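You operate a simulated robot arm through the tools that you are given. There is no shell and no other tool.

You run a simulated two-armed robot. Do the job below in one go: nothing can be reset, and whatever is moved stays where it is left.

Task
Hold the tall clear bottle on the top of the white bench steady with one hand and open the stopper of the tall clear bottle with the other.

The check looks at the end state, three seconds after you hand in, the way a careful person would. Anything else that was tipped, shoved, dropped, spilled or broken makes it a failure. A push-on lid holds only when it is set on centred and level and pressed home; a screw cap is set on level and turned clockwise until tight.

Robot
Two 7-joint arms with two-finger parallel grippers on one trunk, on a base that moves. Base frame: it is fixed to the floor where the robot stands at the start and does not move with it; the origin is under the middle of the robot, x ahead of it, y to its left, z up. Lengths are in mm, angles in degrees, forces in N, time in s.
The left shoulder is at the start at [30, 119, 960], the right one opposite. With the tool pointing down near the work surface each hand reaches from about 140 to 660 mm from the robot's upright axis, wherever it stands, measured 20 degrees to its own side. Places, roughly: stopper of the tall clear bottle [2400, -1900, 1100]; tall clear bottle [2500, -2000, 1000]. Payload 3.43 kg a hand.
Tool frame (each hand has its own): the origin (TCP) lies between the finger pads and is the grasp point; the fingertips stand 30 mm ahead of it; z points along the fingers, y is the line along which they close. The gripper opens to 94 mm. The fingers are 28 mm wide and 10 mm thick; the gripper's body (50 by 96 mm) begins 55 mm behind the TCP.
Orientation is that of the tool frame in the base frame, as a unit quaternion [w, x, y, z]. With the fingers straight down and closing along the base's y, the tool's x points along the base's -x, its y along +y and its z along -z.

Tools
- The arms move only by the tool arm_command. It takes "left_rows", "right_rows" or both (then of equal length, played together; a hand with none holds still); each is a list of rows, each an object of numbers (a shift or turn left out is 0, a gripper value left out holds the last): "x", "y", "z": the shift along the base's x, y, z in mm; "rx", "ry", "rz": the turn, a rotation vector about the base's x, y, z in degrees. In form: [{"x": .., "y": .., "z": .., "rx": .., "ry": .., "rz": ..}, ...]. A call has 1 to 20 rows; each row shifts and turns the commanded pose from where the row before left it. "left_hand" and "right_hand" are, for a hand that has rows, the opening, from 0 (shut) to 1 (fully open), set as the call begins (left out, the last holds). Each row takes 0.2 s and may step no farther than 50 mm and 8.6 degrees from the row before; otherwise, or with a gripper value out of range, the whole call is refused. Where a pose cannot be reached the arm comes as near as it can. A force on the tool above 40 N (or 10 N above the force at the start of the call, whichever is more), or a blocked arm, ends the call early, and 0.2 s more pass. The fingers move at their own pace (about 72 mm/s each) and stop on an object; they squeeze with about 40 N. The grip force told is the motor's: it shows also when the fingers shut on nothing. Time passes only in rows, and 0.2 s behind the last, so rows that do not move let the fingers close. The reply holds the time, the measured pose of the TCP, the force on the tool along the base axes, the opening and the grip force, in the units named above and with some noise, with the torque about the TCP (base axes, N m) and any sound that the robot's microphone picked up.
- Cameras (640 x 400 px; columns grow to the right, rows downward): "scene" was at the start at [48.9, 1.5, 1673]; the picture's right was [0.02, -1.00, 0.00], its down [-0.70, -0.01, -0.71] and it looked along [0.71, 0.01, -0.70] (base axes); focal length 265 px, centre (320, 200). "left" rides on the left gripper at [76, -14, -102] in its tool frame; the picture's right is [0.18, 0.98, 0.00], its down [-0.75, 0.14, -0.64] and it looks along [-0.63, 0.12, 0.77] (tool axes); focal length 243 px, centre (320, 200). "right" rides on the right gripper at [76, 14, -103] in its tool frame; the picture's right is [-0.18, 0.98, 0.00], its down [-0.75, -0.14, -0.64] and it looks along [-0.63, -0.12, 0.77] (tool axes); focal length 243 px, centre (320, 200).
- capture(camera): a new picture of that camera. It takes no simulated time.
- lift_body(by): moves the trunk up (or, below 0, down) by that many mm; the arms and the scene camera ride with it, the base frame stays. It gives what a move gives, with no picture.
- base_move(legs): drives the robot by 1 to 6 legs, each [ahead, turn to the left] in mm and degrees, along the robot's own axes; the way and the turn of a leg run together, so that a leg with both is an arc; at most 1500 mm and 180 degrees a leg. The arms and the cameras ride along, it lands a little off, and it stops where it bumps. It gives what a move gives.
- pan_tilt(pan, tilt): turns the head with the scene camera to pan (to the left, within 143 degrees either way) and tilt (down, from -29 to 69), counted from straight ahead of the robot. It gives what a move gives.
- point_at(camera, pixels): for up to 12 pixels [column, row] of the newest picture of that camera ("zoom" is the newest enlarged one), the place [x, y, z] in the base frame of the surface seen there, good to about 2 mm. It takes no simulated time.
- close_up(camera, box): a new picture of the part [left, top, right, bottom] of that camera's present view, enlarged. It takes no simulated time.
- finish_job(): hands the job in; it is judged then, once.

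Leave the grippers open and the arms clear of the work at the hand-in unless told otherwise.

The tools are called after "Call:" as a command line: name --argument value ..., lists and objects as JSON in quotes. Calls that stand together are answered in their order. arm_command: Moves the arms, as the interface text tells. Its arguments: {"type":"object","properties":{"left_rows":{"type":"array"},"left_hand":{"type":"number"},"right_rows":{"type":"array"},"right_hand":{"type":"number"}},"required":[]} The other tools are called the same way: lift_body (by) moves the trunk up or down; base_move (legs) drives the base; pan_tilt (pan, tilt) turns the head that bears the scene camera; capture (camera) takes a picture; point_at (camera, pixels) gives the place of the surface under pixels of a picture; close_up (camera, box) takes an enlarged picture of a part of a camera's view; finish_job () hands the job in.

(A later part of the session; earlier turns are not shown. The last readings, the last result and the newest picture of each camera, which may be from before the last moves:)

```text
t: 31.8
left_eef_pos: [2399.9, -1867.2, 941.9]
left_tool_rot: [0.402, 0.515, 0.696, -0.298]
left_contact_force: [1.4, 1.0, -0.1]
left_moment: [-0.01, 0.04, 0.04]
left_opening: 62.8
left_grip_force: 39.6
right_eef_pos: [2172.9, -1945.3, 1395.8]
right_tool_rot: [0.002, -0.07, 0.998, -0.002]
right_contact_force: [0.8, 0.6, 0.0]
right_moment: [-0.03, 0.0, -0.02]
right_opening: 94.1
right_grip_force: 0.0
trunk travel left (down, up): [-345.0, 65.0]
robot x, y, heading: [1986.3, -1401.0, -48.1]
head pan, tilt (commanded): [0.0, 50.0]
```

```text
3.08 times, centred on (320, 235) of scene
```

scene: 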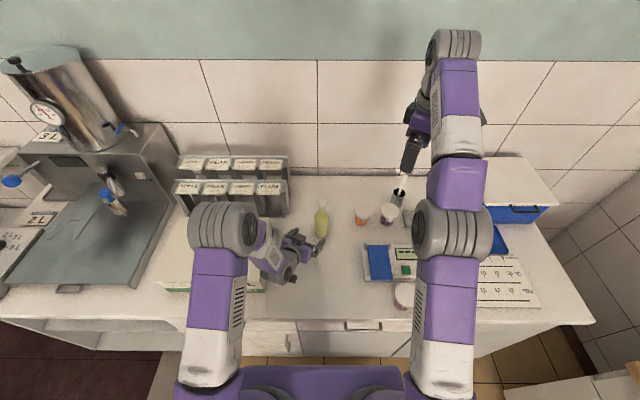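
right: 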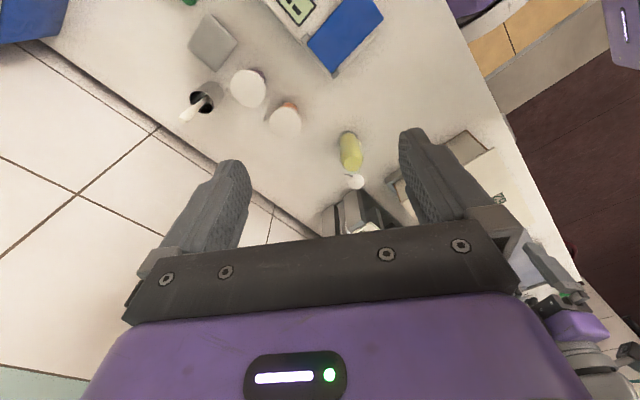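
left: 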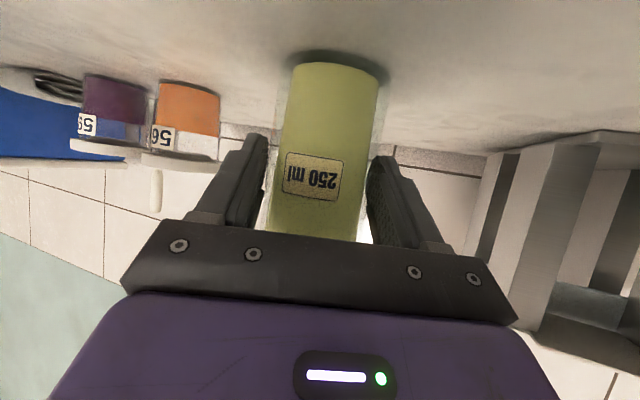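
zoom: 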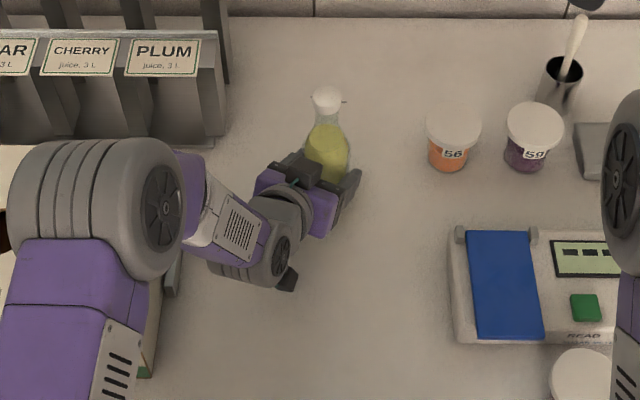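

The left hand holds the body at 62.8 mm with 39.6 N. Now I re-measure the cap and the things the right hand will pass: rod and cylinder at zoom (575,45)/(562,75), cups, meter.

Call:
point_at --camera "zoom" --pixels '[[576, 30], [573, 50], [563, 75], [560, 95], [535, 120], [453, 125], [325, 97], [325, 107], [325, 90], [343, 101], [600, 130], [328, 130]]'

Call:
close_up --camera "scene" --box '[308, 182, 336, 212]'

Call:
point_at --camera "zoom" --pixels '[[320, 150], [320, 180], [320, 210], [320, 120], [280, 170], [360, 170], [320, 230]]'

```text
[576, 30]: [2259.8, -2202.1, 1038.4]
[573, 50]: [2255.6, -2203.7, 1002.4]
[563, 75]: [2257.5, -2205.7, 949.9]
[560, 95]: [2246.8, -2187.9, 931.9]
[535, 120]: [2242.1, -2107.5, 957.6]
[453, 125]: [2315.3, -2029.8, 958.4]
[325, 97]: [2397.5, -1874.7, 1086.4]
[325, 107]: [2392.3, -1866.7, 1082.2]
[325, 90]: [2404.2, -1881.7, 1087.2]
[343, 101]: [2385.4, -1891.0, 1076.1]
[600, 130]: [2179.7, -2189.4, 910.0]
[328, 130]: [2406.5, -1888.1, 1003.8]
```

```text
13.33 times, centred on (322, 197) of scene
```

zoom: 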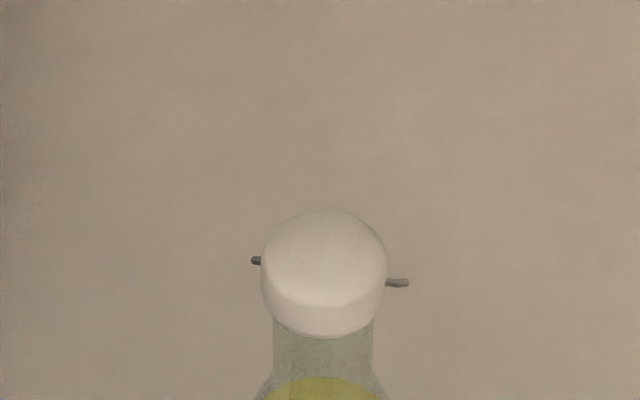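

```text
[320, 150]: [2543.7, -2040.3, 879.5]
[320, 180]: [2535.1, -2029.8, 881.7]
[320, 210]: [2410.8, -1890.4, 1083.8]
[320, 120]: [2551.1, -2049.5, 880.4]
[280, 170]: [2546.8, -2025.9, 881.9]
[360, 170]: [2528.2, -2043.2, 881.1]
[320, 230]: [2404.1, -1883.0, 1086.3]
```

I need a few more points on the cap itself: front side (322,300), (322,330), left (266,280), right (382,290).

Call:
point_at --camera "zoom" --pixels '[[322, 300], [322, 315], [322, 330], [268, 275], [380, 285], [262, 290], [384, 300], [322, 260], [322, 215], [256, 260], [405, 283], [390, 283]]'

```text
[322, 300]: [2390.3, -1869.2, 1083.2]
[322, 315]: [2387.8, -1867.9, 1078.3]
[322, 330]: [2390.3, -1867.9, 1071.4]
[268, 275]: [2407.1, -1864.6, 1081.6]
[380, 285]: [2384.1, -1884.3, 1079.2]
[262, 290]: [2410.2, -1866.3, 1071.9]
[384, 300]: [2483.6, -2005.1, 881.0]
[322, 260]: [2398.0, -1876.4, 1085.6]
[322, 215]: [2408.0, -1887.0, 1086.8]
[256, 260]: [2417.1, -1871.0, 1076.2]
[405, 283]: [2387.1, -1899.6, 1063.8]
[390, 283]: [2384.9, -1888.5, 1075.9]
```

Cap centre is now about [2400, -1880], z 1069 to 1087, 32 mm across. I will bring the right hand to the right of the bottle, high up first: turn 17 degrees left, shift towards [2295, -1930, 1300], then pitch up so that the fingers point level toward the bottle.

Call:
arm_command --right_rows '[{"x": 30, "y": 4, "z": -24, "rz": 4.25}, {"x": 30, "y": 4, "z": -24, "rz": 4.25}, {"x": 30, "y": 4, "z": -24, "rz": 4.25}, {"x": 30, "y": 4, "z": -24, "rz": 4.25}, {}]' --right_hand 1

```text
t: 33.0
left_eef_pos: [2400.1, -1869.6, 940.9]
left_tool_rot: [0.403, 0.514, 0.696, -0.298]
left_contact_force: [-0.4, -0.6, 0.0]
left_moment: [-0.05, 0.08, 0.01]
left_opening: 62.7
left_grip_force: 39.9
right_eef_pos: [2289.6, -1922.8, 1297.6]
right_tool_rot: [0.003, -0.217, 0.976, -0.002]
right_contact_force: [-1.0, 0.7, 0.5]
right_moment: [-0.02, 0.01, 0.0]
right_opening: 94.0
right_grip_force: 0.1
right hand out of reach, approached as far as the arm can: row 4
trunk travel left (down, up): [-345.0, 65.0]
robot x, y, heading: [1984.1, -1405.2, -48.1]
head pan, tilt (commanded): [0.0, 50.0]
```

The yaw is now 25 degrees as wanted. Next: pitch the right hand up 90 degrees about its left axis, at this height.

Call:
arm_command --right_rows '[{"rx": 3.46, "ry": -7.41, "z": -5}, {"rx": 3.46, "ry": -7.41, "z": -5}, {"rx": 3.46, "ry": -7.41, "z": -5}, {"rx": 3.46, "ry": -7.41, "z": -5}, {"rx": 3.46, "ry": -7.41, "z": -5}, {"rx": 3.46, "ry": -7.41, "z": -5}, {"rx": 3.46, "ry": -7.41, "z": -5}, {"rx": 3.46, "ry": -7.41, "z": -5}, {"rx": 3.46, "ry": -7.41, "z": -5}, {"rx": 3.46, "ry": -7.41, "z": -5}, {"rx": 3.46, "ry": -7.41, "z": -5}]'

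Call:
capture --camera "scene"

Call:
capture --camera "right"

```text
t: 35.4
left_eef_pos: [2399.0, -1869.6, 940.3]
left_tool_rot: [0.402, 0.515, 0.697, -0.296]
left_contact_force: [0.7, 0.2, -0.5]
left_moment: [-0.03, 0.04, 0.01]
left_opening: 63.0
left_grip_force: 40.0
right_eef_pos: [2348.0, -2006.2, 1279.8]
right_tool_rot: [0.692, -0.152, 0.689, 0.152]
right_contact_force: [0.0, 0.4, -0.7]
right_moment: [0.01, 0.02, 0.03]
right_opening: 94.0
right_grip_force: 0.1
right hand out of reach, approached as far as the arm can: row 1, 2, 3, 4, 5, 6, 7, 8, 9, 10, 11
trunk travel left (down, up): [-345.0, 65.0]
robot x, y, heading: [1985.7, -1401.9, -48.0]
head pan, tilt (commanded): [0.0, 50.0]
```

```text
taken
```

scene: 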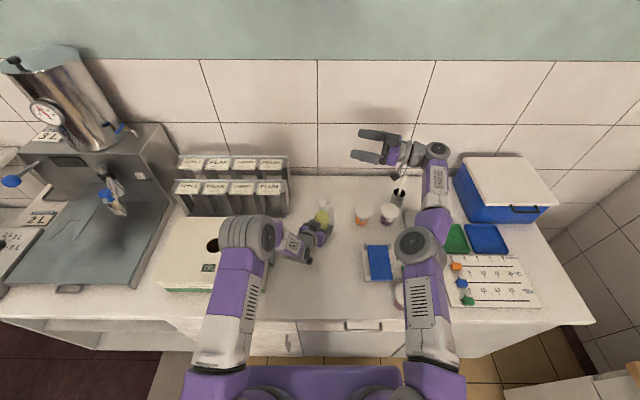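

```text
taken
```

right: 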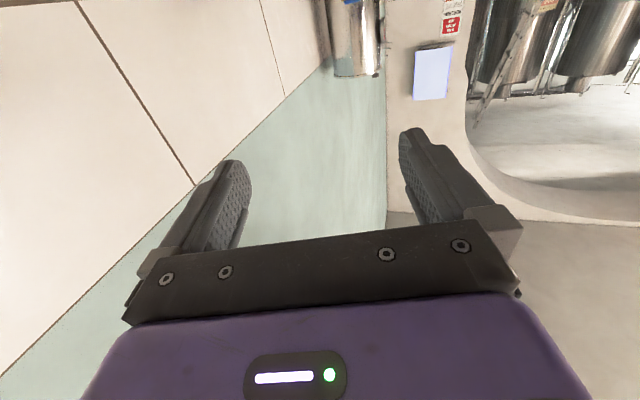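

The orientation is right (fingers level, pointing at 25 degrees), but the hand drifted to [2348, -2006, 1280]. I will shift it back over [2292, -1930] at this height first.

Call:
arm_command --right_rows '[{"x": -14, "y": 19}, {"x": -14, "y": 19}, {"x": -14, "y": 19}, {"x": -14, "y": 19}, {}]'

Call:
capture --camera "scene"

```text
t: 36.6
left_eef_pos: [2399.3, -1868.3, 940.6]
left_tool_rot: [0.402, 0.515, 0.696, -0.298]
left_contact_force: [-0.9, -0.3, 0.2]
left_moment: [-0.07, 0.06, 0.05]
left_opening: 62.8
left_grip_force: 39.6
right_eef_pos: [2335.2, -2013.0, 1290.0]
right_tool_rot: [0.692, -0.151, 0.69, 0.151]
right_contact_force: [-0.5, 0.5, 0.7]
right_moment: [0.05, 0.0, 0.01]
right_opening: 94.0
right_grip_force: 0.0
right hand out of reach, approached as far as the arm can: row 1, 2, 3, 4
trunk travel left (down, up): [-345.0, 65.0]
robot x, y, heading: [1985.7, -1403.0, -48.0]
head pan, tilt (commanded): [0.0, 50.0]
```

```text
taken
```

scene: 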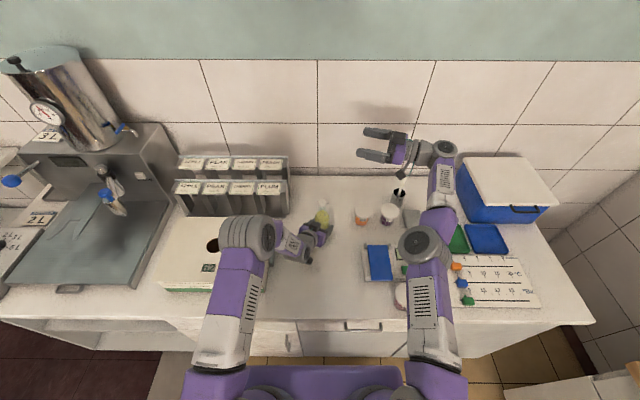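

The arm seems limited up here; at lower height it should have more freedom. I will lower the right hand about 165 mm where it is (nothing below it but cups at z 958 and a rod about 140 mm to its side), then see whether it follows.

Call:
arm_command --right_rows '[{"z": -33}, {"z": -33}, {"z": -33}, {"z": -33}, {"z": -33}, {}]'

Call:
capture --camera "scene"

```text
t: 38.0
left_eef_pos: [2399.9, -1869.2, 941.3]
left_tool_rot: [0.402, 0.514, 0.697, -0.297]
left_contact_force: [-0.7, -0.4, 0.7]
left_moment: [-0.03, 0.09, -0.01]
left_opening: 62.4
left_grip_force: 39.7
right_eef_pos: [2329.8, -2010.0, 1122.5]
right_tool_rot: [0.692, -0.151, 0.69, 0.151]
right_contact_force: [0.8, 0.3, -0.3]
right_moment: [0.0, 0.02, -0.01]
right_opening: 94.2
right_grip_force: 0.0
right hand out of reach, approached as far as the arm can: row 2, 5
trunk travel left (down, up): [-345.0, 65.0]
robot x, y, heading: [1987.8, -1405.9, -48.2]
head pan, tilt (commanded): [0.0, 50.0]
```

```text
taken
```

scene: 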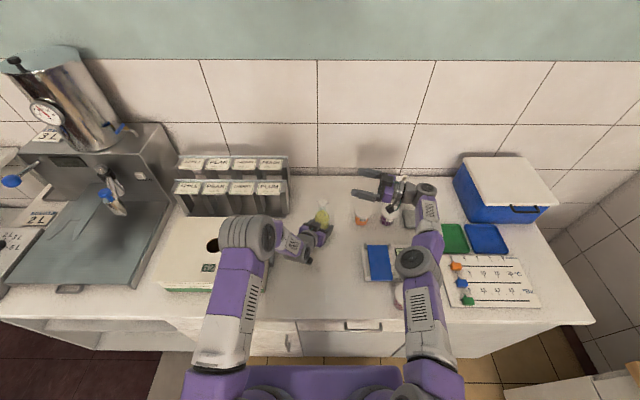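

It follows now. The hand is still 88 mm too far toward the wall; I will try to shift it toward me by (-37, +80) at this height.

Call:
arm_command --right_rows '[{"x": -9.3, "y": 20}, {"x": -9.3, "y": 20}, {"x": -9.3, "y": 20}, {"x": -9.3, "y": 20}, {}]'

Call:
capture --camera "scene"

```text
t: 39.2
left_eef_pos: [2400.3, -1867.7, 941.9]
left_tool_rot: [0.402, 0.515, 0.696, -0.297]
left_contact_force: [1.9, 1.0, -0.3]
left_moment: [0.0, 0.03, 0.02]
left_opening: 62.8
left_grip_force: 39.9
right_eef_pos: [2312.3, -1966.5, 1117.6]
right_tool_rot: [0.692, -0.153, 0.689, 0.151]
right_contact_force: [-0.3, -0.9, 0.3]
right_moment: [0.02, 0.0, -0.01]
right_opening: 94.0
right_grip_force: 0.1
right hand out of reach, approached as far as the arm can: row 1, 2, 3
trunk travel left (down, up): [-345.0, 65.0]
robot x, y, heading: [1984.3, -1405.0, -48.0]
head pan, tilt (commanded): [0.0, 50.0]
```

```text
taken
```

scene: 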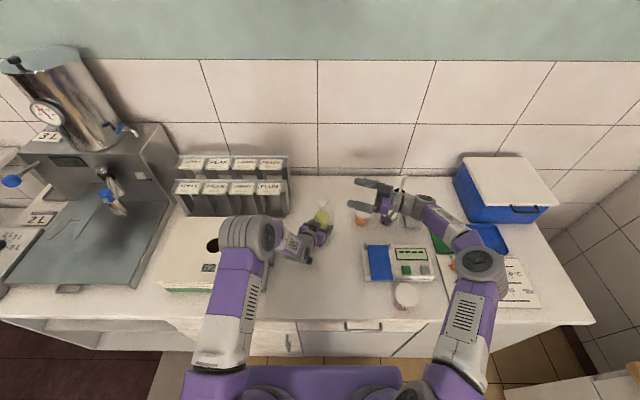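

The elbow swung out to the right and the hand moved. I will shift the remaining 41 mm the same way.

Call:
arm_command --right_rows '[{"x": -5.8, "y": 12.4}, {"x": -5.8, "y": 12.4}, {"x": -5.8, "y": 12.4}, {}]'

Call:
capture --camera "scene"

Call:
capture --camera "right"

```text
t: 40.2
left_eef_pos: [2400.0, -1868.8, 941.0]
left_tool_rot: [0.401, 0.516, 0.696, -0.298]
left_contact_force: [0.3, 0.0, -0.1]
left_moment: [-0.05, 0.05, 0.0]
left_opening: 62.9
left_grip_force: 39.4
right_eef_pos: [2295.1, -1927.8, 1117.1]
right_tool_rot: [0.691, -0.152, 0.69, 0.152]
right_contact_force: [-0.3, 0.5, 0.3]
right_moment: [-0.02, -0.01, 0.0]
right_opening: 94.2
right_grip_force: 0.1
trunk travel left (down, up): [-345.0, 65.0]
robot x, y, heading: [1988.8, -1405.9, -47.9]
head pan, tilt (commanded): [0.0, 50.0]
```

```text
taken
```

scene: 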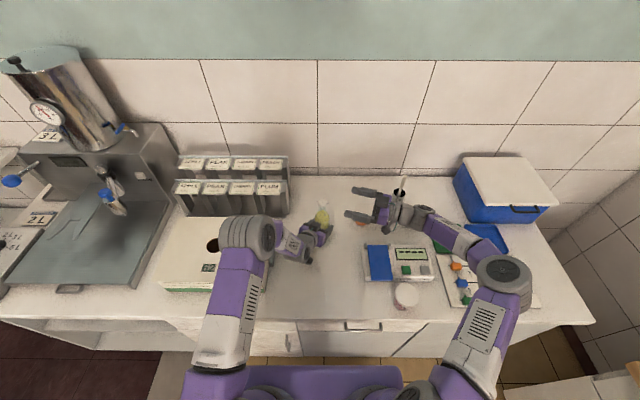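

```text
taken
```

right: 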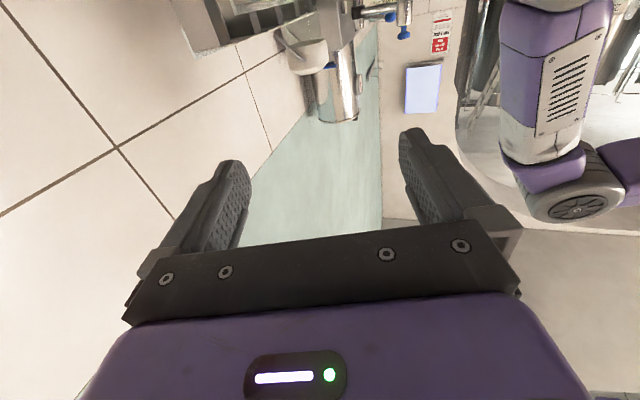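

The right hand is now at [2295, -1928, 1117], in line with the cap and 115 mm short of it. The cap with its wire shows at about (305,55) in the right view. I will enlarge it, then lower the hand.

Call:
close_up --camera "right" --box '[260, 10, 350, 90]'

Call:
arm_command --right_rows '[{"z": -10}, {"z": -10}, {"z": -9}, {}]'

Call:
capture --camera "right"

```text
5.00 times, centred on (305, 50) of right
```

zoom: 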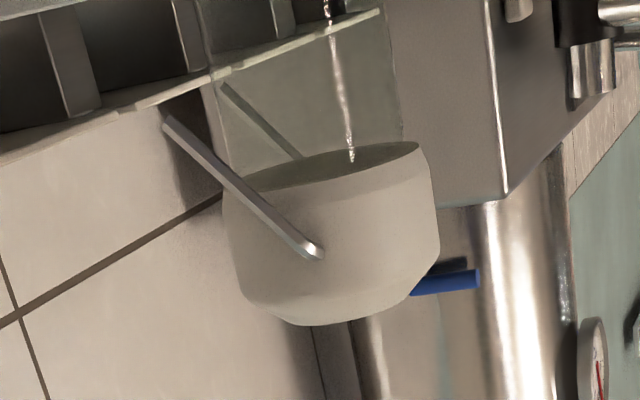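

```text
t: 41.2
left_eef_pos: [2400.1, -1868.5, 941.2]
left_tool_rot: [0.402, 0.514, 0.697, -0.298]
left_contact_force: [-0.5, -0.5, -0.3]
left_moment: [-0.01, 0.05, 0.0]
left_opening: 63.1
left_grip_force: 40.2
right_eef_pos: [2294.3, -1929.0, 1088.3]
right_tool_rot: [0.692, -0.153, 0.689, 0.152]
right_contact_force: [-0.2, 0.3, -1.2]
right_moment: [-0.01, 0.01, 0.0]
right_opening: 93.8
right_grip_force: 0.0
trunk travel left (down, up): [-345.0, 65.0]
robot x, y, heading: [1986.4, -1401.3, -47.9]
head pan, tilt (commanded): [0.0, 50.0]
```

```text
taken
```

right: 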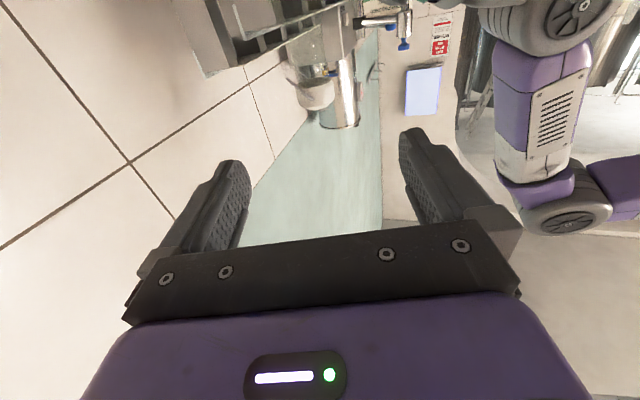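

The enlarged view makes it plain: both wires run from the cap's sides back and down to a pivot line behind the neck, so the stopper swings back toward the wall. The hand is lined up (cap at column 313). I will advance 112 mm along the fingers with the gripper open, lowering 4 mm, so that one finger stands in front of and one behind the cap.

Call:
arm_command --right_rows '[{"x": 17, "y": 7.9, "z": -4}, {"x": 17, "y": 7.9}, {"x": 17, "y": 7.9}, {"x": 17, "y": 7.9}, {"x": 17, "y": 7.9}, {"x": 16.5, "y": 7.9}, {}]'

Call:
capture --camera "right"

Call:
close_up --camera "scene" --box '[270, 160, 400, 260]'

```text
t: 42.8
left_eef_pos: [2398.8, -1868.4, 941.6]
left_tool_rot: [0.402, 0.515, 0.696, -0.298]
left_contact_force: [0.2, 0.3, -0.3]
left_moment: [-0.02, 0.02, 0.0]
left_opening: 62.8
left_grip_force: 40.0
right_eef_pos: [2396.8, -1880.4, 1086.3]
right_tool_rot: [0.692, -0.151, 0.69, 0.151]
right_contact_force: [1.2, -0.2, 0.4]
right_moment: [0.04, -0.01, -0.06]
right_opening: 94.0
right_grip_force: 0.1
trunk travel left (down, up): [-345.0, 65.0]
robot x, y, heading: [1984.1, -1409.2, -48.1]
head pan, tilt (commanded): [0.0, 50.0]
```

```text
taken
```

right: 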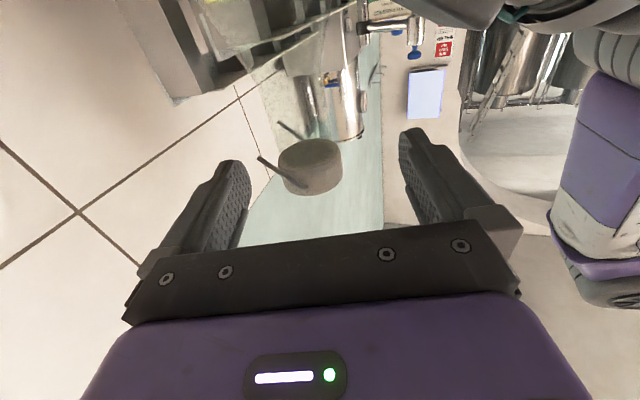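

```text
4.00 times, centred on (335, 210) of scene
```

zoom: 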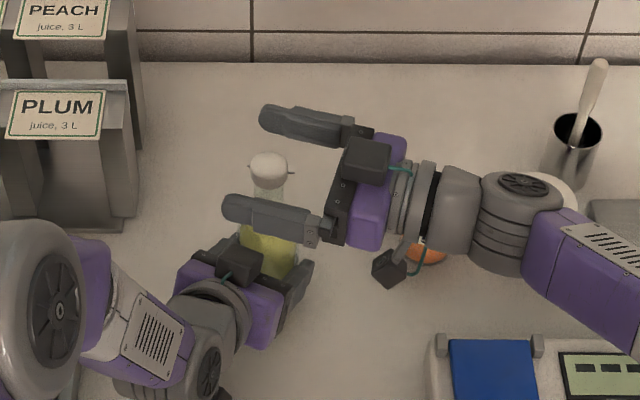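

The cap sits between the right fingers (centre at column 310 against finger mid 317, so about 2–3 mm toward the back finger). I will nudge the hand 2 mm toward the wall, narrow the opening to about 40 mm and check before gripping.

Call:
arm_command --right_rows '[{"x": 0.9, "y": -1.9}, {}, {}, {}]' --right_hand 0.42

Call:
capture --camera "right"

Call:
close_up --camera "right" --box '[230, 110, 400, 240]'

Call:
close_up --camera "scene" --box '[300, 175, 350, 225]'

```text
t: 43.8
left_eef_pos: [2399.3, -1867.9, 941.8]
left_tool_rot: [0.402, 0.515, 0.696, -0.298]
left_contact_force: [-0.9, 0.9, -0.1]
left_moment: [-0.02, 0.02, -0.01]
left_opening: 62.9
left_grip_force: 40.6
right_eef_pos: [2397.8, -1882.1, 1084.8]
right_tool_rot: [0.692, -0.152, 0.689, 0.152]
right_contact_force: [0.1, 0.9, 0.1]
right_moment: [0.03, 0.0, -0.01]
right_opening: 39.5
right_grip_force: 0.1
trunk travel left (down, up): [-345.0, 65.0]
robot x, y, heading: [1982.6, -1407.4, -47.9]
head pan, tilt (commanded): [0.0, 50.0]
```

```text
taken
```

right: 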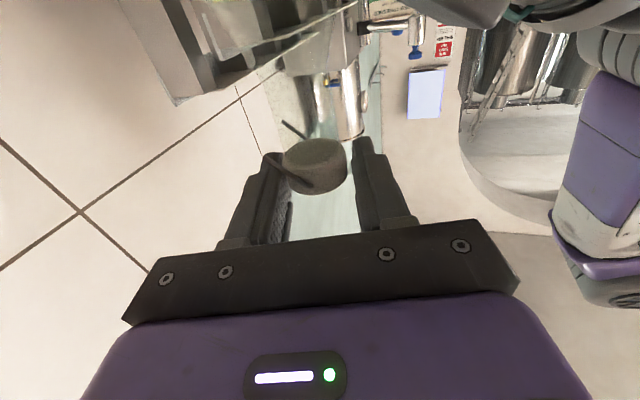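

```text
3.08 times, centred on (315, 175) of right
```

zoom: 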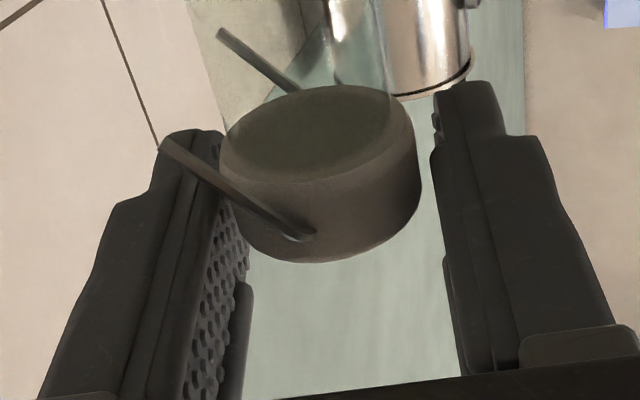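

```text
8.00 times, centred on (325, 200) of scene
```

zoom: 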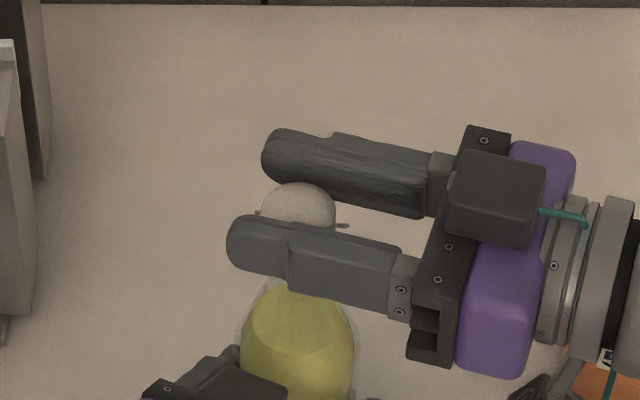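

The cap is still 2 mm nearer the back finger. I will nudge 2 mm more toward the wall and close on it.

Call:
arm_command --right_rows '[{"x": 0.9, "y": -1.9}, {}]' --right_hand 0.38

Call:
arm_command --right_rows '[{}, {}, {}]' --right_hand 0

Call:
close_up --camera "right" --box '[230, 110, 400, 240]'

```text
t: 44.4
left_eef_pos: [2399.1, -1869.1, 940.9]
left_tool_rot: [0.402, 0.515, 0.697, -0.297]
left_contact_force: [1.1, -0.3, -0.6]
left_moment: [0.21, 0.24, -0.01]
left_opening: 62.8
left_grip_force: 40.1
right_eef_pos: [2398.1, -1883.0, 1084.2]
right_tool_rot: [0.692, -0.152, 0.689, 0.152]
right_contact_force: [-1.6, 1.4, -0.8]
right_moment: [0.02, 0.0, 0.03]
right_opening: 37.0
right_grip_force: 1.1
trunk travel left (down, up): [-345.0, 65.0]
robot x, y, heading: [1984.0, -1404.5, -48.2]
head pan, tilt (commanded): [0.0, 50.0]
```

```text
t: 45.2
left_eef_pos: [2399.5, -1867.8, 941.3]
left_tool_rot: [0.402, 0.515, 0.696, -0.298]
left_contact_force: [4.2, -7.0, 0.1]
left_moment: [0.84, 0.56, 0.12]
left_opening: 62.8
left_grip_force: 40.2
right_eef_pos: [2398.0, -1883.4, 1085.4]
right_tool_rot: [0.691, -0.152, 0.69, 0.153]
right_contact_force: [-5.6, 6.4, 3.1]
right_moment: [0.12, 0.08, -0.07]
right_opening: 33.6
right_grip_force: 39.7
trunk travel left (down, up): [-345.0, 65.0]
robot x, y, heading: [1982.3, -1404.8, -48.1]
head pan, tilt (commanded): [0.0, 50.0]
```

```text
3.08 times, centred on (315, 175) of right
```

zoom: 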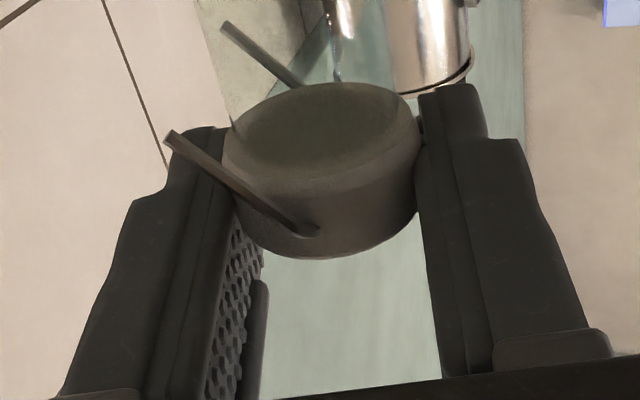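

The right hand grips the cap at 33.6 mm with 39.7 N; it pushes about 8 N sideways, so I relax it 1.5 mm toward me first.

Call:
arm_command --right_rows '[{"x": -0.6, "y": 1.4}, {}]'

```text
t: 45.8
left_eef_pos: [2399.7, -1867.6, 941.9]
left_tool_rot: [0.402, 0.515, 0.696, -0.298]
left_contact_force: [1.3, -3.3, -0.3]
left_moment: [0.24, -0.07, 0.1]
left_opening: 62.9
left_grip_force: 40.1
right_eef_pos: [2397.6, -1883.9, 1085.2]
right_tool_rot: [0.692, -0.151, 0.69, 0.151]
right_contact_force: [-0.1, 2.7, 3.8]
right_moment: [0.06, -0.13, -0.03]
right_opening: 33.9
right_grip_force: 40.2
trunk travel left (down, up): [-345.0, 65.0]
robot x, y, heading: [1986.8, -1405.8, -47.8]
head pan, tilt (commanded): [0.0, 50.0]
```

Now a first small test: swing the cap 4 degrees back about the pivot line behind the neck (axis [0.88, 0.47, 0] through [2409, -1896, 1056]) and read the forces.

Call:
arm_command --right_rows '[{"x": 0.5, "y": -0.9, "z": 0.5, "rx": 1.77, "ry": 0.94}, {"x": 0.5, "y": -0.9, "z": 0.6, "rx": 1.77, "ry": 0.94}, {}]'

Call:
close_up --camera "right" --box '[230, 110, 400, 240]'

```text
t: 46.6
left_eef_pos: [2399.6, -1868.8, 940.6]
left_tool_rot: [0.402, 0.514, 0.697, -0.297]
left_contact_force: [2.4, -4.1, 0.7]
left_moment: [0.11, -0.19, 0.01]
left_opening: 62.6
left_grip_force: 40.6
right_eef_pos: [2398.1, -1884.7, 1086.6]
right_tool_rot: [0.685, -0.127, 0.695, 0.176]
right_contact_force: [0.0, 1.9, 10.0]
right_moment: [-0.16, 0.09, 0.03]
right_opening: 33.6
right_grip_force: 40.1
trunk travel left (down, up): [-345.0, 65.0]
robot x, y, heading: [1984.6, -1406.6, -47.9]
head pan, tilt (commanded): [0.0, 50.0]
```

```text
3.08 times, centred on (315, 175) of right
```

zoom: 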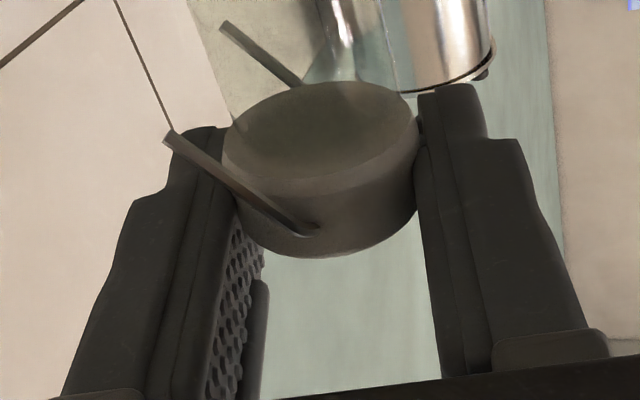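

The cap turned with the fingers, and the forces stayed small, but the tool is being pushed up with 10 N, so my arc runs a bit low. I will go on 6 degrees with some more lift.

Call:
arm_command --right_rows '[{"x": 0.5, "y": -0.9, "z": 1.2, "rx": 1.77, "ry": 0.94}, {"x": 0.5, "y": -0.9, "z": 1.2, "rx": 1.77, "ry": 0.94}, {"x": 0.5, "y": -0.9, "z": 1.0, "rx": 1.77, "ry": 0.94}, {}]'

Call:
close_up --camera "right" --box '[230, 110, 400, 240]'

Call:
close_up --camera "scene" --box '[300, 175, 350, 225]'

```text
t: 47.6
left_eef_pos: [2399.3, -1866.9, 941.4]
left_tool_rot: [0.402, 0.515, 0.697, -0.298]
left_contact_force: [2.2, 0.0, 0.3]
left_moment: [0.0, 0.45, 0.08]
left_opening: 62.8
left_grip_force: 39.6
right_eef_pos: [2399.8, -1888.6, 1087.4]
right_tool_rot: [0.672, -0.091, 0.704, 0.211]
right_contact_force: [-4.0, 0.4, -0.2]
right_moment: [0.04, 0.07, -0.01]
right_opening: 33.5
right_grip_force: 39.9
trunk travel left (down, up): [-345.0, 65.0]
robot x, y, heading: [1989.0, -1404.7, -48.1]
head pan, tilt (commanded): [0.0, 50.0]
```

```text
3.08 times, centred on (315, 175) of right
```

zoom: 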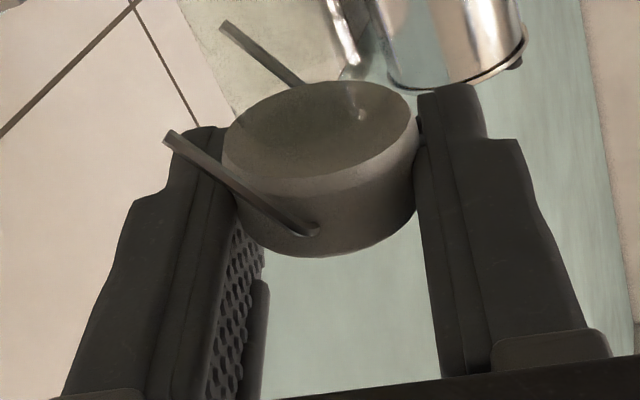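

```text
8.00 times, centred on (325, 200) of scene
```

zoom: 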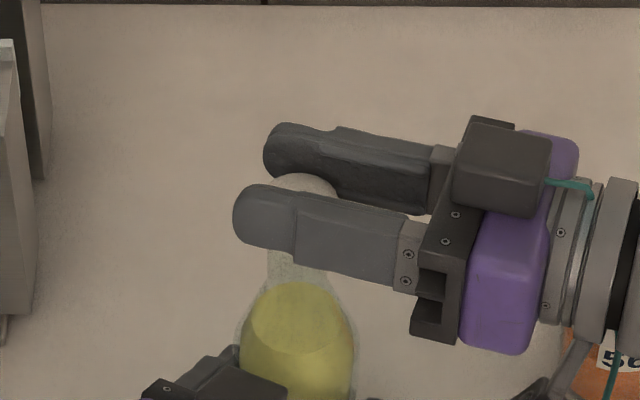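

Forces have dropped to almost nothing, and the cap is turning with the hand about the expected pivot. I will go on along the same arc from 10 to 30 degrees.

Call:
arm_command --right_rows '[{"x": 1.03, "y": -1.94, "z": 0.7, "rx": 3.53, "ry": 1.88}, {"x": 1.06, "y": -2.0, "z": 0.55, "rx": 3.53, "ry": 1.88}, {"x": 1.07, "y": -2.02, "z": 0.4, "rx": 3.53, "ry": 1.88}, {"x": 1.08, "y": -2.04, "z": 0.2, "rx": 3.53, "ry": 1.88}, {"x": 1.09, "y": -2.05, "z": 0.05, "rx": 3.53, "ry": 1.88}, {}]'

Call:
close_up --camera "right" --box '[230, 90, 400, 240]'

Call:
close_up --camera "scene" --box '[300, 175, 350, 225]'

```text
t: 49.0
left_eef_pos: [2399.6, -1869.8, 941.5]
left_tool_rot: [0.403, 0.514, 0.696, -0.299]
left_contact_force: [2.7, 3.7, 5.2]
left_moment: [-0.49, 0.03, -0.04]
left_opening: 62.7
left_grip_force: 39.7
right_eef_pos: [2405.6, -1899.7, 1088.4]
right_tool_rot: [0.618, 0.03, 0.716, 0.322]
right_contact_force: [-2.5, -3.6, -4.1]
right_moment: [-0.23, 0.34, 0.07]
right_opening: 32.9
right_grip_force: 39.6
trunk travel left (down, up): [-345.0, 65.0]
robot x, y, heading: [1985.9, -1402.0, -47.9]
head pan, tilt (commanded): [0.0, 50.0]
```

```text
2.67 times, centred on (315, 165) of right
```

zoom: 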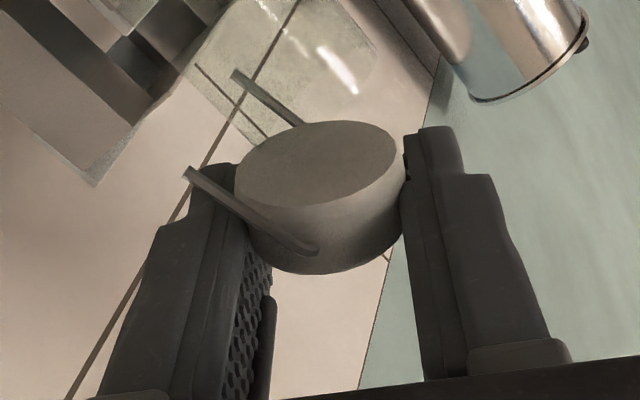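

```text
8.00 times, centred on (325, 200) of scene
```

zoom: 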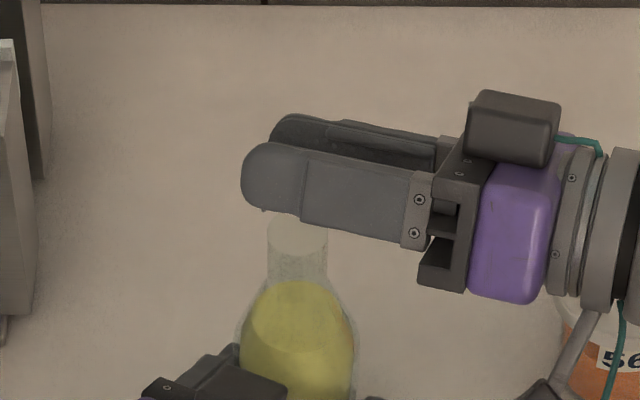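

The cap has come off the mouth (open mouth visible at (297,230)) and is swinging on its wires; the remaining force is about 6 N, from a small error of my axis. I will go on from 30 to 50 degrees with the axis turned 3 degrees and a small relief.

Call:
arm_command --right_rows '[{"x": -0.6, "y": -0.4, "z": -0.5, "rx": -0.77, "ry": 1.29}, {"x": 1.19, "y": -1.99, "z": -0.1, "rx": 3.43, "ry": 2.06}, {"x": 1.19, "y": -1.98, "z": -0.26, "rx": 3.43, "ry": 2.06}, {"x": 1.17, "y": -1.95, "z": -0.43, "rx": 3.43, "ry": 2.06}, {"x": 1.16, "y": -1.93, "z": -0.59, "rx": 3.43, "ry": 2.06}, {"x": 1.13, "y": -1.89, "z": -0.74, "rx": 3.43, "ry": 2.06}, {}]'

Call:
close_up --camera "right" --box '[210, 50, 420, 240]'

Call:
close_up --camera "scene" --box '[300, 175, 350, 225]'

```text
t: 50.6
left_eef_pos: [2399.7, -1868.4, 941.4]
left_tool_rot: [0.402, 0.515, 0.696, -0.298]
left_contact_force: [-5.1, 7.7, 6.6]
left_moment: [-1.07, -0.43, -0.09]
left_opening: 63.0
left_grip_force: 39.7
right_eef_pos: [2410.4, -1906.6, 1087.7]
right_tool_rot: [0.533, 0.149, 0.721, 0.417]
right_contact_force: [3.8, -8.7, -2.4]
right_moment: [-0.46, -0.02, 0.02]
right_opening: 32.6
right_grip_force: 40.1
trunk travel left (down, up): [-345.0, 65.0]
robot x, y, heading: [1986.3, -1406.4, -48.1]
head pan, tilt (commanded): [0.0, 50.0]
```

```text
2.11 times, centred on (315, 145) of right
```

zoom: 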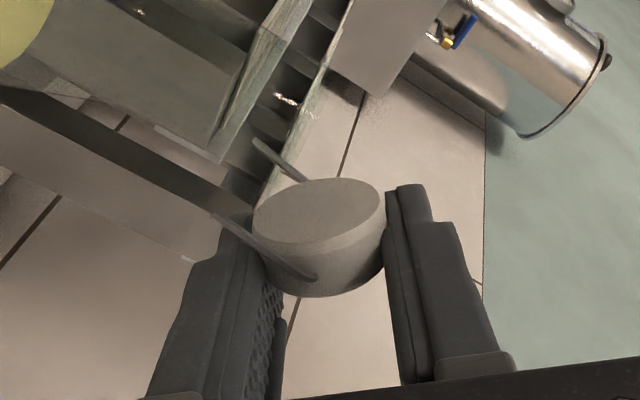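

```text
8.00 times, centred on (325, 200) of scene
```

zoom: 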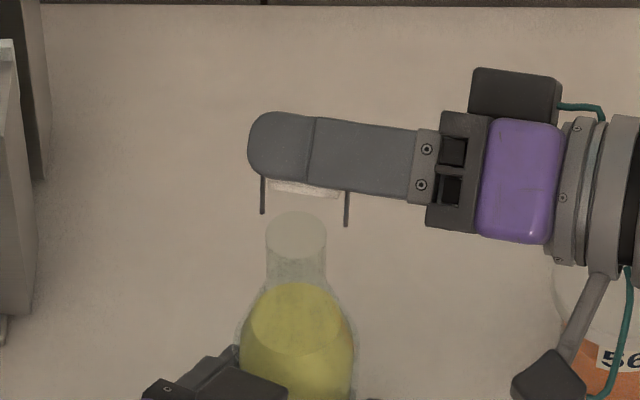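

The bottle is clearly open; the cap hangs on its wires whose tips show at (262,212) and (347,224). The tool is pulled about 9 N toward the wall, so the pivot is a little off my estimate. I will measure the wire tips.

Call:
point_at --camera "zoom" --pixels '[[262, 211], [262, 200], [262, 185], [347, 223], [347, 210], [347, 197], [296, 214], [296, 255], [270, 235], [325, 235]]'

Call:
close_up --camera "scene" --box '[312, 192, 352, 216]'

```text
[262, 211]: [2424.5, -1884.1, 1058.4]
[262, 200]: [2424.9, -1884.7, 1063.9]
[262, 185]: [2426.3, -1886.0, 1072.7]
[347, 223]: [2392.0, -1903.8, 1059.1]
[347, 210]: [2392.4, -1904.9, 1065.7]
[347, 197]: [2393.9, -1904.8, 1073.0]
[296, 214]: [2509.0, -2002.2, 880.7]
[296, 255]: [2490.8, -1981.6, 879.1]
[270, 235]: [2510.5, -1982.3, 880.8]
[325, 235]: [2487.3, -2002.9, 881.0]
```

```text
16.00 times, centred on (332, 204) of scene
```

zoom: 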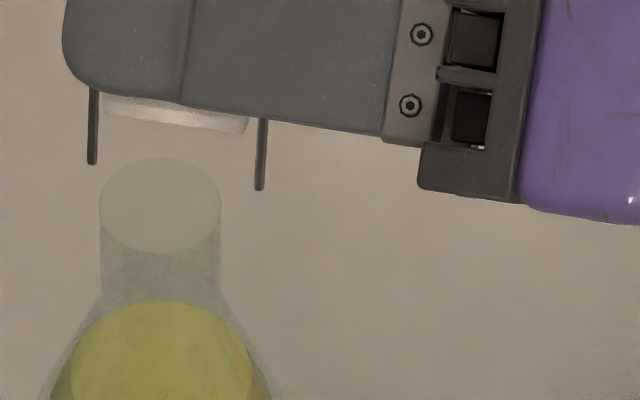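

The wire tips have stayed in place (mean [2408, -1894, 1058]), so the pivot line is there, direction 31 degrees. I will carry on from 50 to 70 degrees, first easing 1.2 mm toward the wall.

Call:
arm_command --right_rows '[{"x": 0.62, "y": -1.03, "z": -0.3}, {"x": 1.13, "y": -1.89, "z": -1.0, "rx": 3.43, "ry": 2.06}, {"x": 1.1, "y": -1.83, "z": -1.17, "rx": 3.43, "ry": 2.06}, {"x": 1.07, "y": -1.77, "z": -1.3, "rx": 3.43, "ry": 2.06}, {"x": 1.01, "y": -1.68, "z": -1.45, "rx": 3.43, "ry": 2.06}, {"x": 0.97, "y": -1.61, "z": -1.58, "rx": 3.43, "ry": 2.06}, {}]'

Call:
close_up --camera "right" --box '[210, 50, 420, 240]'

Call:
close_up --camera "scene" --box '[300, 175, 350, 225]'

```text
t: 52.2
left_eef_pos: [2400.0, -1867.6, 941.0]
left_tool_rot: [0.402, 0.515, 0.696, -0.298]
left_contact_force: [4.0, 0.7, 0.3]
left_moment: [-0.02, -0.27, 0.11]
left_opening: 62.8
left_grip_force: 40.3
right_eef_pos: [2415.7, -1916.8, 1082.2]
right_tool_rot: [0.438, 0.263, 0.695, 0.506]
right_contact_force: [0.5, -2.1, 4.3]
right_moment: [0.04, 0.04, -0.1]
right_opening: 32.1
right_grip_force: 40.2
trunk travel left (down, up): [-345.0, 65.0]
robot x, y, heading: [1986.5, -1405.8, -48.2]
head pan, tilt (commanded): [0.0, 50.0]
```

```text
2.11 times, centred on (315, 145) of right
```

zoom: 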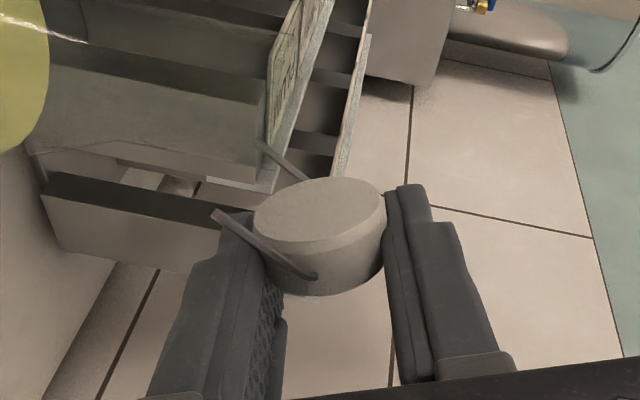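

```text
8.00 times, centred on (325, 200) of scene
```

zoom: 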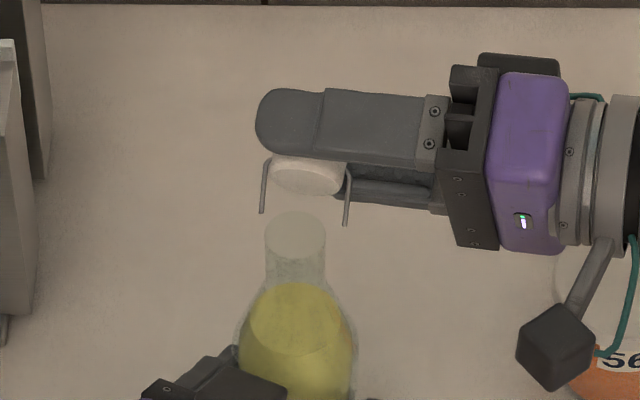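

Forces are small (4 N upward). I will go on from 70 to 98 degrees, starting with a lift of 0.8 mm to ease.

Call:
arm_command --right_rows '[{"x": 0.9, "y": -1.5, "z": -0.8, "rx": 3.43, "ry": 2.06}, {"x": 0.84, "y": -1.4, "z": -1.7, "rx": 3.43, "ry": 2.06}, {"x": 0.77, "y": -1.29, "z": -1.8, "rx": 3.43, "ry": 2.06}, {"x": 0.7, "y": -1.17, "z": -1.9, "rx": 3.43, "ry": 2.06}, {"x": 0.63, "y": -1.05, "z": -2.0, "rx": 3.43, "ry": 2.06}, {"x": 0.55, "y": -0.92, "z": -2.06, "rx": 3.43, "ry": 2.06}, {"x": 0.47, "y": -0.79, "z": -2.14, "rx": 3.43, "ry": 2.06}, {}]'

Call:
close_up --camera "right" --box '[210, 50, 420, 240]'

Call:
close_up --camera "scene" --box '[300, 175, 350, 225]'

```text
t: 54.0
left_eef_pos: [2398.9, -1867.8, 942.0]
left_tool_rot: [0.401, 0.515, 0.696, -0.298]
left_contact_force: [-8.2, 12.0, 5.1]
left_moment: [-1.02, -0.57, 0.09]
left_opening: 62.9
left_grip_force: 40.1
right_eef_pos: [2418.4, -1923.0, 1069.8]
right_tool_rot: [0.285, 0.409, 0.624, 0.602]
right_contact_force: [4.6, -11.0, -0.3]
right_moment: [-0.34, -0.08, -0.18]
right_opening: 32.2
right_grip_force: 39.5
right hand out of reach, approached as far as the arm can: row 7
trunk travel left (down, up): [-345.0, 65.0]
robot x, y, heading: [1984.2, -1402.2, -47.9]
head pan, tilt (commanded): [0.0, 50.0]
```

```text
2.11 times, centred on (315, 145) of right
```

zoom: 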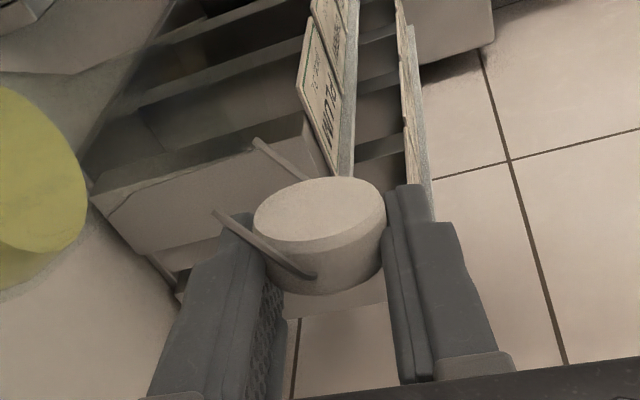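

```text
8.00 times, centred on (325, 200) of scene
```

zoom: 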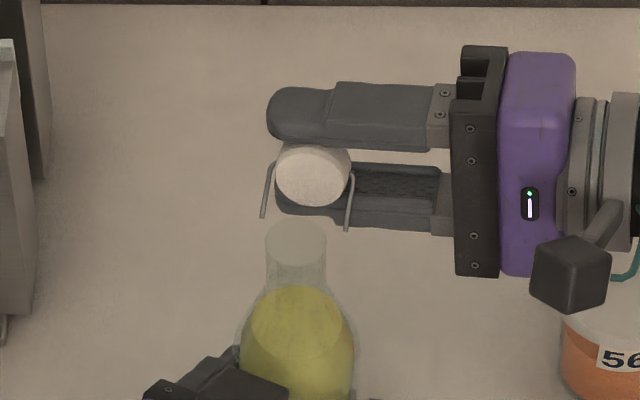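

The stopper now stands about 95 degrees open; the wrist roll reached its limit at the last row. About 12 N of pull toward the wall is left, so I ease 1.5 mm that way before letting go.

Call:
arm_command --right_rows '[{"x": 0.4, "y": -0.7}, {"x": 0.4, "y": -0.7}, {}]'

```text
t: 54.8
left_eef_pos: [2399.6, -1868.9, 942.0]
left_tool_rot: [0.402, 0.515, 0.696, -0.299]
left_contact_force: [-4.2, 4.8, 1.7]
left_moment: [-0.45, -0.22, -0.09]
left_opening: 62.9
left_grip_force: 40.5
right_eef_pos: [2416.9, -1922.6, 1071.7]
right_tool_rot: [0.284, 0.409, 0.624, 0.602]
right_contact_force: [2.1, -4.4, 0.7]
right_moment: [-0.13, 0.05, 0.04]
right_opening: 31.9
right_grip_force: 40.3
trunk travel left (down, up): [-345.0, 65.0]
robot x, y, heading: [1985.5, -1409.3, -48.0]
head pan, tilt (commanded): [0.0, 50.0]
```

Only about 5 N left. Now I open the right fingers a little (to about 42 mm) and watch what the cap does.

Call:
arm_command --right_rows '[{}, {}, {}]' --right_hand 0.45

Call:
close_up --camera "right" --box '[210, 50, 420, 240]'

Call:
close_up --camera "scene" --box '[300, 175, 350, 225]'

```text
t: 55.6
left_eef_pos: [2398.5, -1868.3, 941.2]
left_tool_rot: [0.401, 0.515, 0.696, -0.298]
left_contact_force: [-1.8, -0.1, 0.6]
left_moment: [0.07, 0.15, 0.01]
left_opening: 62.8
left_grip_force: 39.7
right_eef_pos: [2418.0, -1923.5, 1069.5]
right_tool_rot: [0.285, 0.409, 0.624, 0.602]
right_contact_force: [-0.5, -0.6, -0.3]
right_moment: [0.02, -0.03, 0.01]
right_opening: 42.3
right_grip_force: 0.1
trunk travel left (down, up): [-345.0, 65.0]
robot x, y, heading: [1985.1, -1406.6, -48.0]
head pan, tilt (commanded): [0.0, 50.0]
```

```text
2.11 times, centred on (315, 145) of right
```

zoom: 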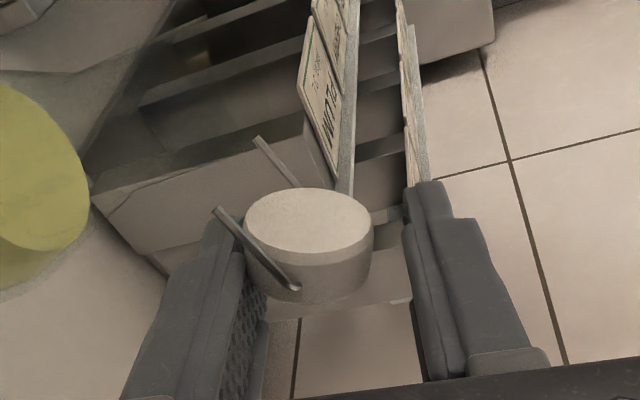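

```text
8.00 times, centred on (325, 200) of scene
```

zoom: 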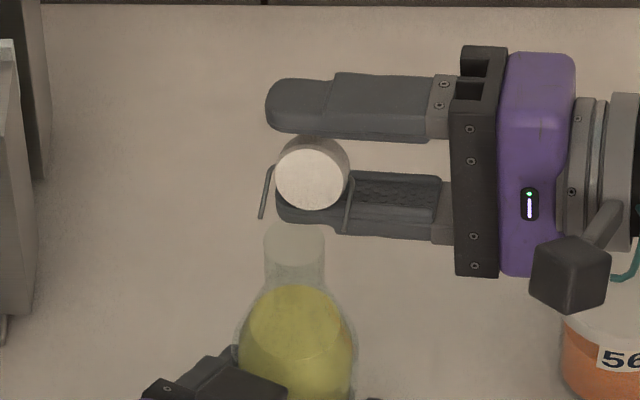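

The cap leans on the lower (back) finger, so it falls open by itself, away from the mouth. I will open the fingers further in steps so that it goes down gently.

Call:
arm_command --right_rows '[{}, {}]' --right_hand 0.65

Call:
arm_command --right_rows '[{}, {}, {}]' --right_hand 0.9

Call:
close_up --camera "right" --box '[210, 50, 420, 240]'

Call:
close_up --camera "scene" --box '[300, 175, 350, 225]'

```text
t: 56.2
left_eef_pos: [2398.9, -1868.9, 941.4]
left_tool_rot: [0.402, 0.515, 0.696, -0.297]
left_contact_force: [-0.1, -0.6, 1.5]
left_moment: [0.08, 0.14, -0.01]
left_opening: 63.0
left_grip_force: 40.0
right_eef_pos: [2418.9, -1922.7, 1069.2]
right_tool_rot: [0.284, 0.41, 0.624, 0.601]
right_contact_force: [0.0, 0.2, 0.9]
right_moment: [0.0, 0.03, 0.01]
right_opening: 61.4
right_grip_force: 0.0
trunk travel left (down, up): [-345.0, 65.0]
robot x, y, heading: [1986.7, -1405.0, -48.0]
head pan, tilt (commanded): [0.0, 50.0]
```

```text
t: 57.0
left_eef_pos: [2398.9, -1868.8, 940.6]
left_tool_rot: [0.402, 0.515, 0.696, -0.298]
left_contact_force: [-1.5, 0.1, 0.7]
left_moment: [0.08, 0.1, 0.01]
left_opening: 62.8
left_grip_force: 39.6
right_eef_pos: [2418.3, -1921.9, 1069.6]
right_tool_rot: [0.285, 0.409, 0.624, 0.602]
right_contact_force: [0.0, -0.2, -1.1]
right_moment: [0.01, -0.02, 0.01]
right_opening: 84.6
right_grip_force: 0.1
trunk travel left (down, up): [-345.0, 65.0]
robot x, y, heading: [1984.5, -1403.9, -48.3]
head pan, tilt (commanded): [0.0, 50.0]
```

```text
2.11 times, centred on (315, 145) of right
```

zoom: 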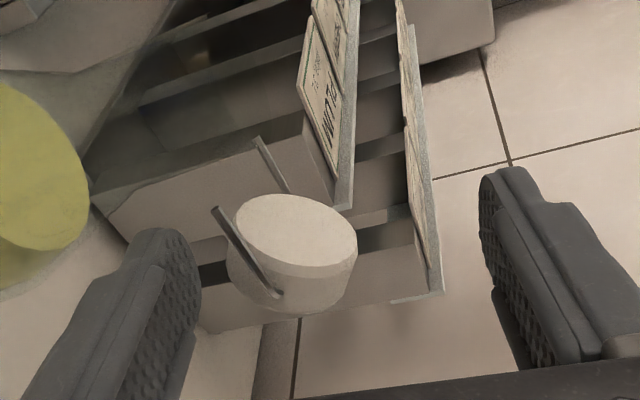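

```text
8.00 times, centred on (325, 200) of scene
```

zoom: 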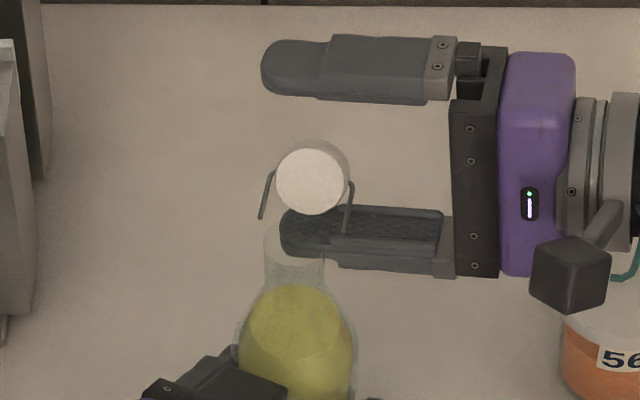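

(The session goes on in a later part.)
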